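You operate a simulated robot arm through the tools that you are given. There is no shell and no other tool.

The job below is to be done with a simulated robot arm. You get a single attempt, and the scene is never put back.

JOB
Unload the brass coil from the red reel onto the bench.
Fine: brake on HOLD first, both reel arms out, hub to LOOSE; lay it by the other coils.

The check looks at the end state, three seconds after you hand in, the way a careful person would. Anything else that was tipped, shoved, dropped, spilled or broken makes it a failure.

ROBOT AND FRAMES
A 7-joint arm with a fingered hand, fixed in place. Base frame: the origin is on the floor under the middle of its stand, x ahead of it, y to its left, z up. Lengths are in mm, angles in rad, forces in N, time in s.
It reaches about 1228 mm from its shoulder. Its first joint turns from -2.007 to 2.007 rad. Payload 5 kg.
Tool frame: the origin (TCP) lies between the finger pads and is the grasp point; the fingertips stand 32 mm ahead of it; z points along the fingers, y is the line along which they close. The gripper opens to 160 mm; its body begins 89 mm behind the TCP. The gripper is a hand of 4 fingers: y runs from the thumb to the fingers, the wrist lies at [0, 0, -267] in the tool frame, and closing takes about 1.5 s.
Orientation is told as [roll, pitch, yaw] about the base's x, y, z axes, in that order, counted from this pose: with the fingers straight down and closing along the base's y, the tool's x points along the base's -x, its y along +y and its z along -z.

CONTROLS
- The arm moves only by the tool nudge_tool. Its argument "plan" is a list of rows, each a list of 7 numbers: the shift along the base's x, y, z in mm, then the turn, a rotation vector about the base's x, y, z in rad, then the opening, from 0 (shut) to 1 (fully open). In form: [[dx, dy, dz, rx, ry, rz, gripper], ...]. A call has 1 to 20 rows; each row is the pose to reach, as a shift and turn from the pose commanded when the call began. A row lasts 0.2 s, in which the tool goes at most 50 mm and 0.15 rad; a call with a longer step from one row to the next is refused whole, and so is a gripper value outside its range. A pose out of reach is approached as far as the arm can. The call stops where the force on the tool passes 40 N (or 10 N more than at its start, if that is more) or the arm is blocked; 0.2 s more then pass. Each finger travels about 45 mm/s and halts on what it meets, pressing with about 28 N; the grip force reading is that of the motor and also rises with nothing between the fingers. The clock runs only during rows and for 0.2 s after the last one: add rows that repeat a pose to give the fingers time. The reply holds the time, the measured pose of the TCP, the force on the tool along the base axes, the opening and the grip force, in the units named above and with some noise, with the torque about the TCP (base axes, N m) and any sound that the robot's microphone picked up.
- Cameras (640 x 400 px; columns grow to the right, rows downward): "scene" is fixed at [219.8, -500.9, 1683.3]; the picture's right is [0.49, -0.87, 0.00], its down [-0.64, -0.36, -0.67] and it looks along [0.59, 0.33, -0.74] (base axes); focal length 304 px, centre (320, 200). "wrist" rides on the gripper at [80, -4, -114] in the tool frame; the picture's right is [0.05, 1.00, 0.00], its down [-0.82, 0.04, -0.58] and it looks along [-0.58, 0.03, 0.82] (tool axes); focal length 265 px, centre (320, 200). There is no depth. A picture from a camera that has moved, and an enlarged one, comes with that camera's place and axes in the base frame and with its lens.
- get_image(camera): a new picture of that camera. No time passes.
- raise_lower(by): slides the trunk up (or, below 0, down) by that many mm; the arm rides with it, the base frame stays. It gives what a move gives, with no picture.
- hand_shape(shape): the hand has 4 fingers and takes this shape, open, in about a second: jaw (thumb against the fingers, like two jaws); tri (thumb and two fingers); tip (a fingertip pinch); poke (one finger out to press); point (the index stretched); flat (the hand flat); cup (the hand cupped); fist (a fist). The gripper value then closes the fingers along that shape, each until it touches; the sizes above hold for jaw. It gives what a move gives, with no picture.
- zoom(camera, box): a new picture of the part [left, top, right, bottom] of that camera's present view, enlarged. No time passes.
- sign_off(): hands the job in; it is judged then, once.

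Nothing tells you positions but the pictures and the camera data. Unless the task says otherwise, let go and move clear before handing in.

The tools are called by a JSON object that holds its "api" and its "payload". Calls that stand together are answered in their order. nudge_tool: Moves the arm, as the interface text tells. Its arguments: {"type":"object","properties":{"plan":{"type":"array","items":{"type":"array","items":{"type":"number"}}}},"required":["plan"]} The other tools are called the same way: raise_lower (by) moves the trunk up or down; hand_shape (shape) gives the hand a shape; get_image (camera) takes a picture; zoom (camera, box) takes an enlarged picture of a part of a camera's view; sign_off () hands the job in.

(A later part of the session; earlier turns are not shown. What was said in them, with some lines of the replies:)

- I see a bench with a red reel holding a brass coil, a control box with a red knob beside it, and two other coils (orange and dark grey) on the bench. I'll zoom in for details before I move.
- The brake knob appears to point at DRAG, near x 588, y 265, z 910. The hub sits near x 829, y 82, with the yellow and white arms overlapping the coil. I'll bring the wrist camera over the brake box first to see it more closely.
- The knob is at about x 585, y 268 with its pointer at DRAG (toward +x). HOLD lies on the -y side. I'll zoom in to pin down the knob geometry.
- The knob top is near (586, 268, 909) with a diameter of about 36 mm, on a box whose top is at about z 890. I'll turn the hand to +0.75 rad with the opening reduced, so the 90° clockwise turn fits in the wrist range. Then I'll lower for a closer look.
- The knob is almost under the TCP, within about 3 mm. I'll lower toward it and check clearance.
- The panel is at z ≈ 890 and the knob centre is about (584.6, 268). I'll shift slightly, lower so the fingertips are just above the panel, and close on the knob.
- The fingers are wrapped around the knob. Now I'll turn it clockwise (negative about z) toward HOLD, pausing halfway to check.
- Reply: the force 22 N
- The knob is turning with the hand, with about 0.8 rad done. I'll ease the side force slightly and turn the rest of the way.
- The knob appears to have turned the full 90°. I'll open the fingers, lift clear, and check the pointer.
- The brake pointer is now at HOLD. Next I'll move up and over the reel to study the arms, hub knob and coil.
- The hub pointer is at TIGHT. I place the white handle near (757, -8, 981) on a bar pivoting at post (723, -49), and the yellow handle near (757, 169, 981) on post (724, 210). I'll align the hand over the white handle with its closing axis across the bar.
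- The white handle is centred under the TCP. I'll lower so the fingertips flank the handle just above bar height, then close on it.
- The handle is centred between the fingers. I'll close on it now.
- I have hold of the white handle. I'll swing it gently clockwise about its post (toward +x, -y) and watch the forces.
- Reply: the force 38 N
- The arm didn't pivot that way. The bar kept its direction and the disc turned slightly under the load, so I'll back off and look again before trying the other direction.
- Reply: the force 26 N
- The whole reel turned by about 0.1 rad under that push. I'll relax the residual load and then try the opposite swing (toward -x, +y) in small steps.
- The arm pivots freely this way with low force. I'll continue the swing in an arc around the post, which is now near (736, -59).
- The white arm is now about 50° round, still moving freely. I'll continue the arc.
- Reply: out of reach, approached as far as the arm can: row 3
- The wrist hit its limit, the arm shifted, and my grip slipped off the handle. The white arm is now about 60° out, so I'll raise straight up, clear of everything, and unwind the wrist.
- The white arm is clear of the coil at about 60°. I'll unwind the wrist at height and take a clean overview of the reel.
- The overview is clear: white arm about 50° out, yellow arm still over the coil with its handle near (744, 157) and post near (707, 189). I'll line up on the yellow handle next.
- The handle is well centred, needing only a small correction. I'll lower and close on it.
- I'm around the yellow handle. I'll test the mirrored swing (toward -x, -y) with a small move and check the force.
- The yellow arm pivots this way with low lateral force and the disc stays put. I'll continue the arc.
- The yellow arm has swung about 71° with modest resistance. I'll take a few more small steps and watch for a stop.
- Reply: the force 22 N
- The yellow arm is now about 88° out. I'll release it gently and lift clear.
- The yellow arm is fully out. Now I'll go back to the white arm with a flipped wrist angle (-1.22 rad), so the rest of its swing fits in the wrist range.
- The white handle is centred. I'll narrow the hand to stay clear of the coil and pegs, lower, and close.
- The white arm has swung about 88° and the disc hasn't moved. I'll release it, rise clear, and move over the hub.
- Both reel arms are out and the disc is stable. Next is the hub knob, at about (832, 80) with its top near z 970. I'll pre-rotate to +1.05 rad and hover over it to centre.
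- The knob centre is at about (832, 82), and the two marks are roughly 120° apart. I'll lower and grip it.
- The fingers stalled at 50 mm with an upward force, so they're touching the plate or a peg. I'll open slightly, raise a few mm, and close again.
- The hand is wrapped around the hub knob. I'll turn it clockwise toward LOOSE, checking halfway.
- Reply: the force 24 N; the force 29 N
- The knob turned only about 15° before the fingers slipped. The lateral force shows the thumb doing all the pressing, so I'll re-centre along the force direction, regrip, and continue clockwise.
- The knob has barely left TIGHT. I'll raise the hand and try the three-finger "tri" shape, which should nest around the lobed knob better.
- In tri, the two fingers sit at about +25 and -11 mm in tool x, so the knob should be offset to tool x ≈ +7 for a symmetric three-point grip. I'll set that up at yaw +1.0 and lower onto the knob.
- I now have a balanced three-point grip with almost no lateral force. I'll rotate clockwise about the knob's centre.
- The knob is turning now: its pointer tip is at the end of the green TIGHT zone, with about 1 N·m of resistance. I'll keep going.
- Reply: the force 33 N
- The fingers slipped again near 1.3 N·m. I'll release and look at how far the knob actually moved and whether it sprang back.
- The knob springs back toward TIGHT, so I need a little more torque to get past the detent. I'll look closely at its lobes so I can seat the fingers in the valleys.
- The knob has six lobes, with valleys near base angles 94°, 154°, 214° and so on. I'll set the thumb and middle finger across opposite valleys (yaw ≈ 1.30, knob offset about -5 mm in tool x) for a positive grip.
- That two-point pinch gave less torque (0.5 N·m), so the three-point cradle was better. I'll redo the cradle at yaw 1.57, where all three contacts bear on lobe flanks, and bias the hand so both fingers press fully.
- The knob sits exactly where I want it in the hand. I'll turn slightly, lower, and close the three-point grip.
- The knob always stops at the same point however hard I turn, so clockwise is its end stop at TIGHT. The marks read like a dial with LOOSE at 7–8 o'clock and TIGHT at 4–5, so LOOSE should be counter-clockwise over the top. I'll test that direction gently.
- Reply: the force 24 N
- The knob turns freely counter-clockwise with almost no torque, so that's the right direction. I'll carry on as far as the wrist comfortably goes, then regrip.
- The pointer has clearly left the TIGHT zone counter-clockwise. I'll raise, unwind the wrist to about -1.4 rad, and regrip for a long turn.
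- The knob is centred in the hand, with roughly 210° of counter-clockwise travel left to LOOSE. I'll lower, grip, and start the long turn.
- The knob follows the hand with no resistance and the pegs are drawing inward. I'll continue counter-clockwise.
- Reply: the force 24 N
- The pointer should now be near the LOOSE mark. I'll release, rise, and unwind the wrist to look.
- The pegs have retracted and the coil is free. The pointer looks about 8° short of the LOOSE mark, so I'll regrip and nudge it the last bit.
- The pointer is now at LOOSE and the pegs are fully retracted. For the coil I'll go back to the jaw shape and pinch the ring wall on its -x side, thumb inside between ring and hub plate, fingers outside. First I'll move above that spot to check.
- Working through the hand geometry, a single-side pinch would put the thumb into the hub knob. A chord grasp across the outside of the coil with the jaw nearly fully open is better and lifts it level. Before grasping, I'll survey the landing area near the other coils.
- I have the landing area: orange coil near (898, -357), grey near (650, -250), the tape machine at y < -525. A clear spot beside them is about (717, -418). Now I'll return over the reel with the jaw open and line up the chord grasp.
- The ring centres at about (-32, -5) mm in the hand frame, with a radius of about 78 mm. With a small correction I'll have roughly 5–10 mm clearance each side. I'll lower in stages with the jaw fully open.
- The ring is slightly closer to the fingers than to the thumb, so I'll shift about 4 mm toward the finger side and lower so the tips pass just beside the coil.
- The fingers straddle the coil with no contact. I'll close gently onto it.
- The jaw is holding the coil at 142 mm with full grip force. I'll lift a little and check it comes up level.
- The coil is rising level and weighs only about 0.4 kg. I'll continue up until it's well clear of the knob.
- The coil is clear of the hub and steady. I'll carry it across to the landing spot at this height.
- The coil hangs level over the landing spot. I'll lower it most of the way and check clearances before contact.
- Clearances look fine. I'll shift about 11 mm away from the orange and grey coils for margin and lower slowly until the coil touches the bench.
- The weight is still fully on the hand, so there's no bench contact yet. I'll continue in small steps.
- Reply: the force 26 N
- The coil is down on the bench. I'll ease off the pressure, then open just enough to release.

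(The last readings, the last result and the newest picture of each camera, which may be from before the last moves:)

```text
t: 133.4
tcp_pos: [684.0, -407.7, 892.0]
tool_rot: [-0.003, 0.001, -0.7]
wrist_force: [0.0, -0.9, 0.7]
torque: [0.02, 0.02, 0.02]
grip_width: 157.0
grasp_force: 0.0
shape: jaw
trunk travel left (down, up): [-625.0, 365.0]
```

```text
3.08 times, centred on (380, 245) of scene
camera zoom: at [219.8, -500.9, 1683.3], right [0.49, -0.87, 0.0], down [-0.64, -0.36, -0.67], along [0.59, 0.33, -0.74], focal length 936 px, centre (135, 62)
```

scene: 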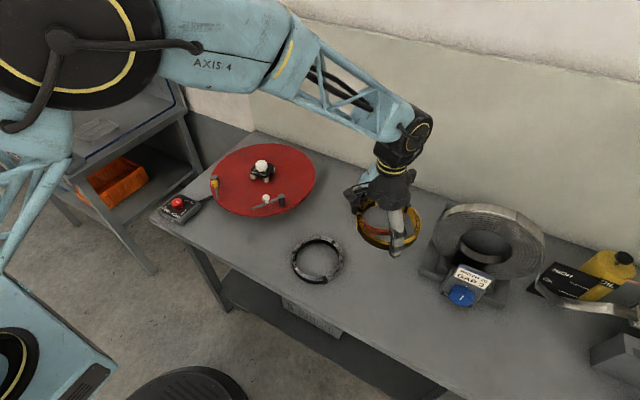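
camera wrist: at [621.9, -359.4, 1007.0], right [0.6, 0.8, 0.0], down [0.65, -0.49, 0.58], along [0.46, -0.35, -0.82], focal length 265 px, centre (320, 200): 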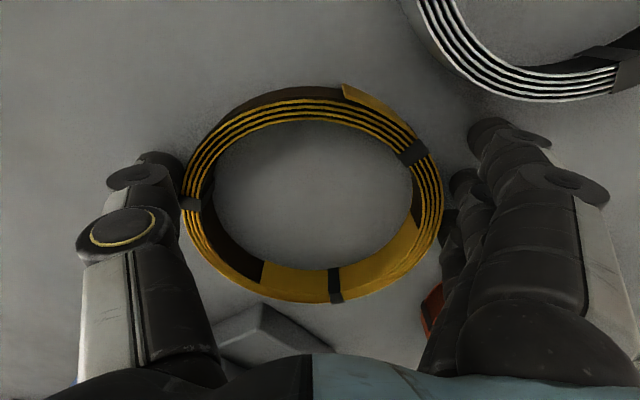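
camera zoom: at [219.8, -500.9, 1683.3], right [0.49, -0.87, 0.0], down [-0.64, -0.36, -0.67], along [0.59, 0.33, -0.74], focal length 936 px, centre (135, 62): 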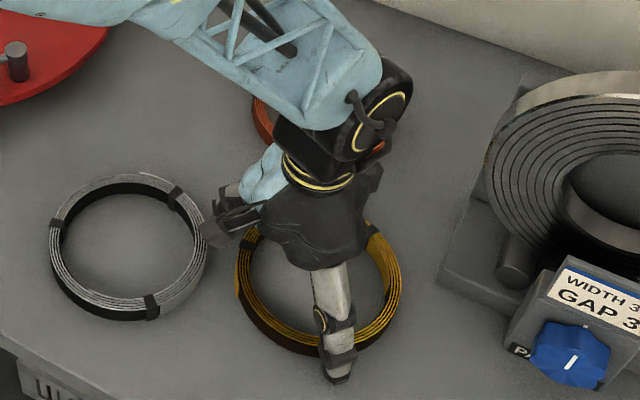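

The coil is released with no residual force. I'll raise straight up slowly and confirm it stays put.

{"api": "nudge_tool", "payload": {"plan": [[0, 0, 0, 0, 0, 0, 1], [0, 0, 5, 0, 0, 0, 1], [0, 0, 15, 0, 0, 0, 1], [0, 0, 30, 0, 0, 0, 1], [0, 0, 60, 0, 0, 0, 1], [0, 0, 100, 0, 0, 0, 1], [0, 0, 145, 0, 0, 0, 1], [0, 0, 190, 0, 0, 0, 1], [0, 0, 235, 0, 0, 0, 1]]}}

{"api": "get_image", "payload": {"camera": "wrist"}}

{"api": "get_image", "payload": {"camera": "scene"}}

```text
t: 135.4
tcp_pos: [686.2, -409.5, 1129.8]
tool_rot: [0.001, -0.001, -0.699]
wrist_force: [-0.2, 0.1, -0.3]
torque: [-0.05, 0.0, 0.02]
grip_width: 159.9
grasp_force: 0.0
shape: jaw
trunk travel left (down, up): [-625.0, 365.0]
```

```text
taken
camera wrist: at [622.5, -360.1, 1243.9], right [0.6, 0.8, 0.0], down [0.65, -0.49, 0.58], along [0.46, -0.35, -0.82], focal length 265 px, centre (320, 200)
```

wrist: 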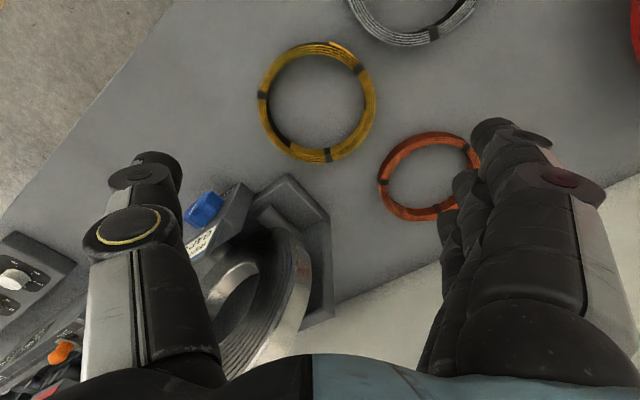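

```text
taken
```

scene: 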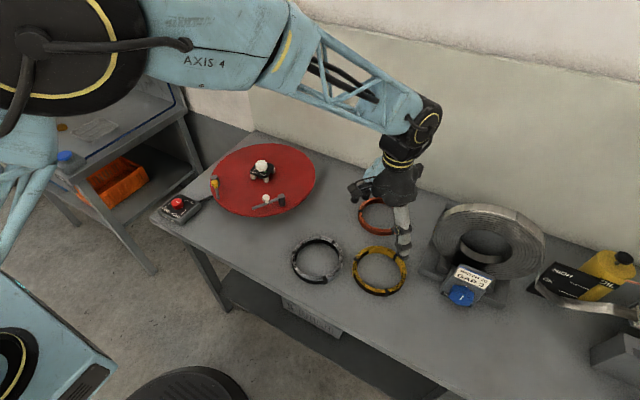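

The brass coil lies flat between the other two coils. I'll back the arm away and verify the brake, arms, hub and neighbours one last time.

{"api": "nudge_tool", "payload": {"plan": [[0, 30, 30, 0, 0, 0.1, 1], [0, 70, 60, 0, 0, 0.2, 1], [0, 110, 80, 0, 0, 0.3, 1], [0, 155, 90, 0, 0, 0.4, 1], [-5, 200, 90, 0, 0, 0.5, 1], [-15, 245, 90, 0, 0, 0.6, 1], [-25, 290, 90, 0, 0, 0.7, 1], [-35, 330, 90, 0, 0, 0.7, 1], [-45, 370, 90, 0, 0, 0.7, 1], [-45, 370, 90, 0, 0, 0.7, 1]]}}

{"api": "get_image", "payload": {"camera": "wrist"}}

{"api": "zoom", "payload": {"camera": "scene", "box": [280, 170, 480, 320]}}

{"api": "zoom", "payload": {"camera": "scene", "box": [145, 130, 325, 235]}}

```text
t: 137.6
tcp_pos: [641.4, -40.2, 1216.9]
tool_rot: [0.0, 0.001, -0.001]
wrist_force: [-0.2, -0.1, -0.2]
torque: [0.04, 0.01, 0.0]
grip_width: 160.0
grasp_force: 0.1
shape: jaw
trunk travel left (down, up): [-625.0, 365.0]
```

```text
taken
camera wrist: at [561.6, -43.0, 1331.2], right [-0.05, 1.0, 0.0], down [0.82, 0.04, 0.58], along [0.58, 0.03, -0.82], focal length 265 px, centre (320, 200)
```

wrist: 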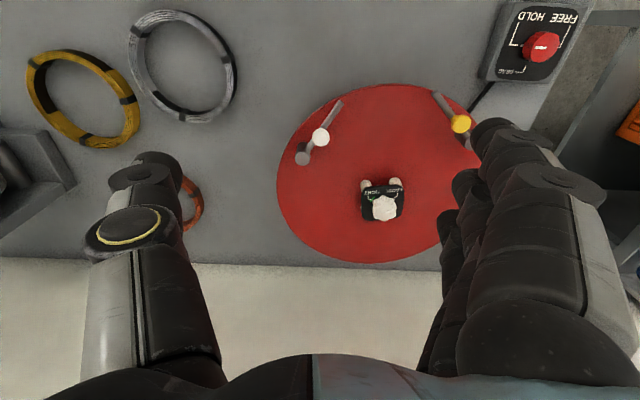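

```text
2.67 times, centred on (380, 245) of scene
camera zoom: at [219.8, -500.9, 1683.3], right [0.49, -0.87, 0.0], down [-0.64, -0.36, -0.67], along [0.59, 0.33, -0.74], focal length 811 px, centre (160, 80)
```

zoom: 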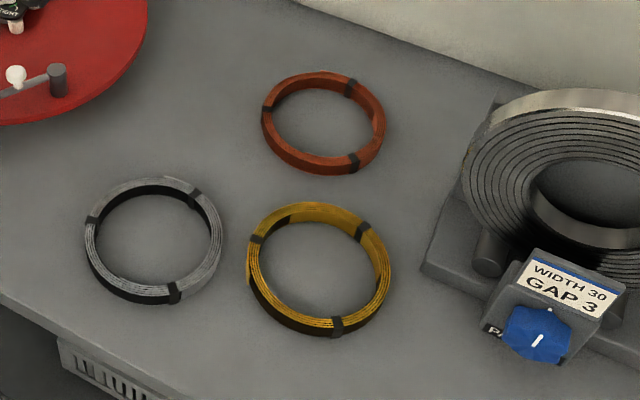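

```text
3.56 times, centred on (235, 182) of scene
camera zoom: at [219.8, -500.9, 1683.3], right [0.49, -0.87, 0.0], down [-0.64, -0.36, -0.67], along [0.59, 0.33, -0.74], focal length 1082 px, centre (622, 262)
```

zoom: 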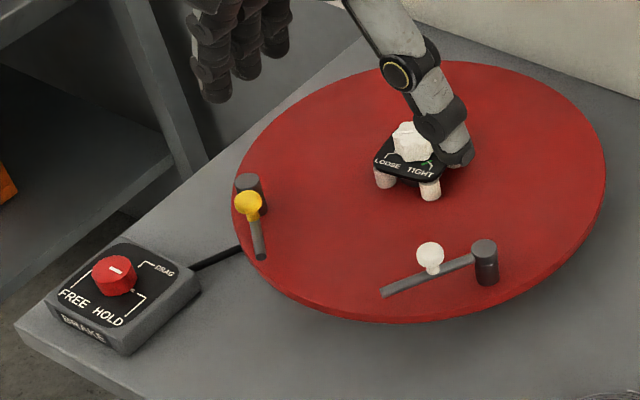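

The end state matches the job:
- **Coil:** the brass coil lies flat on the bench beside the orange and grey coils, which look unmoved.
- **Brake:** on HOLD.
- **Reel arms:** both swung out.
- **Hub:** on LOOSE.
- **Arm:** clear of everything.

Handing in now.

{"api": "sign_off", "payload": {}}

```text
The job is handed in.
```

The brass coil is off the red reel and lying flat on the bench beside the orange and grey coils. I've handed the job in but haven't seen the result of the check.

- **Brake:** turned to HOLD first.
- **Reel arms:** both swung out about 88° from the coil. My first push on the white arm went the wrong way and turned the whole reel by roughly 8°, even with the brake on HOLD. It moved no further after that.
- **Hub:** on LOOSE with the pegs fully retracted. I first tried to turn the knob clockwise, against its stop at TIGHT; LOOSE is counter-clockwise. I saw no damage.
- **Coil:** lifted level off the hub and set down at about x 712, y -429, about 20–35 mm clear of both other coils. I saw no sign that either had moved.
- **Arm:** hand open and moved clear before handing in.
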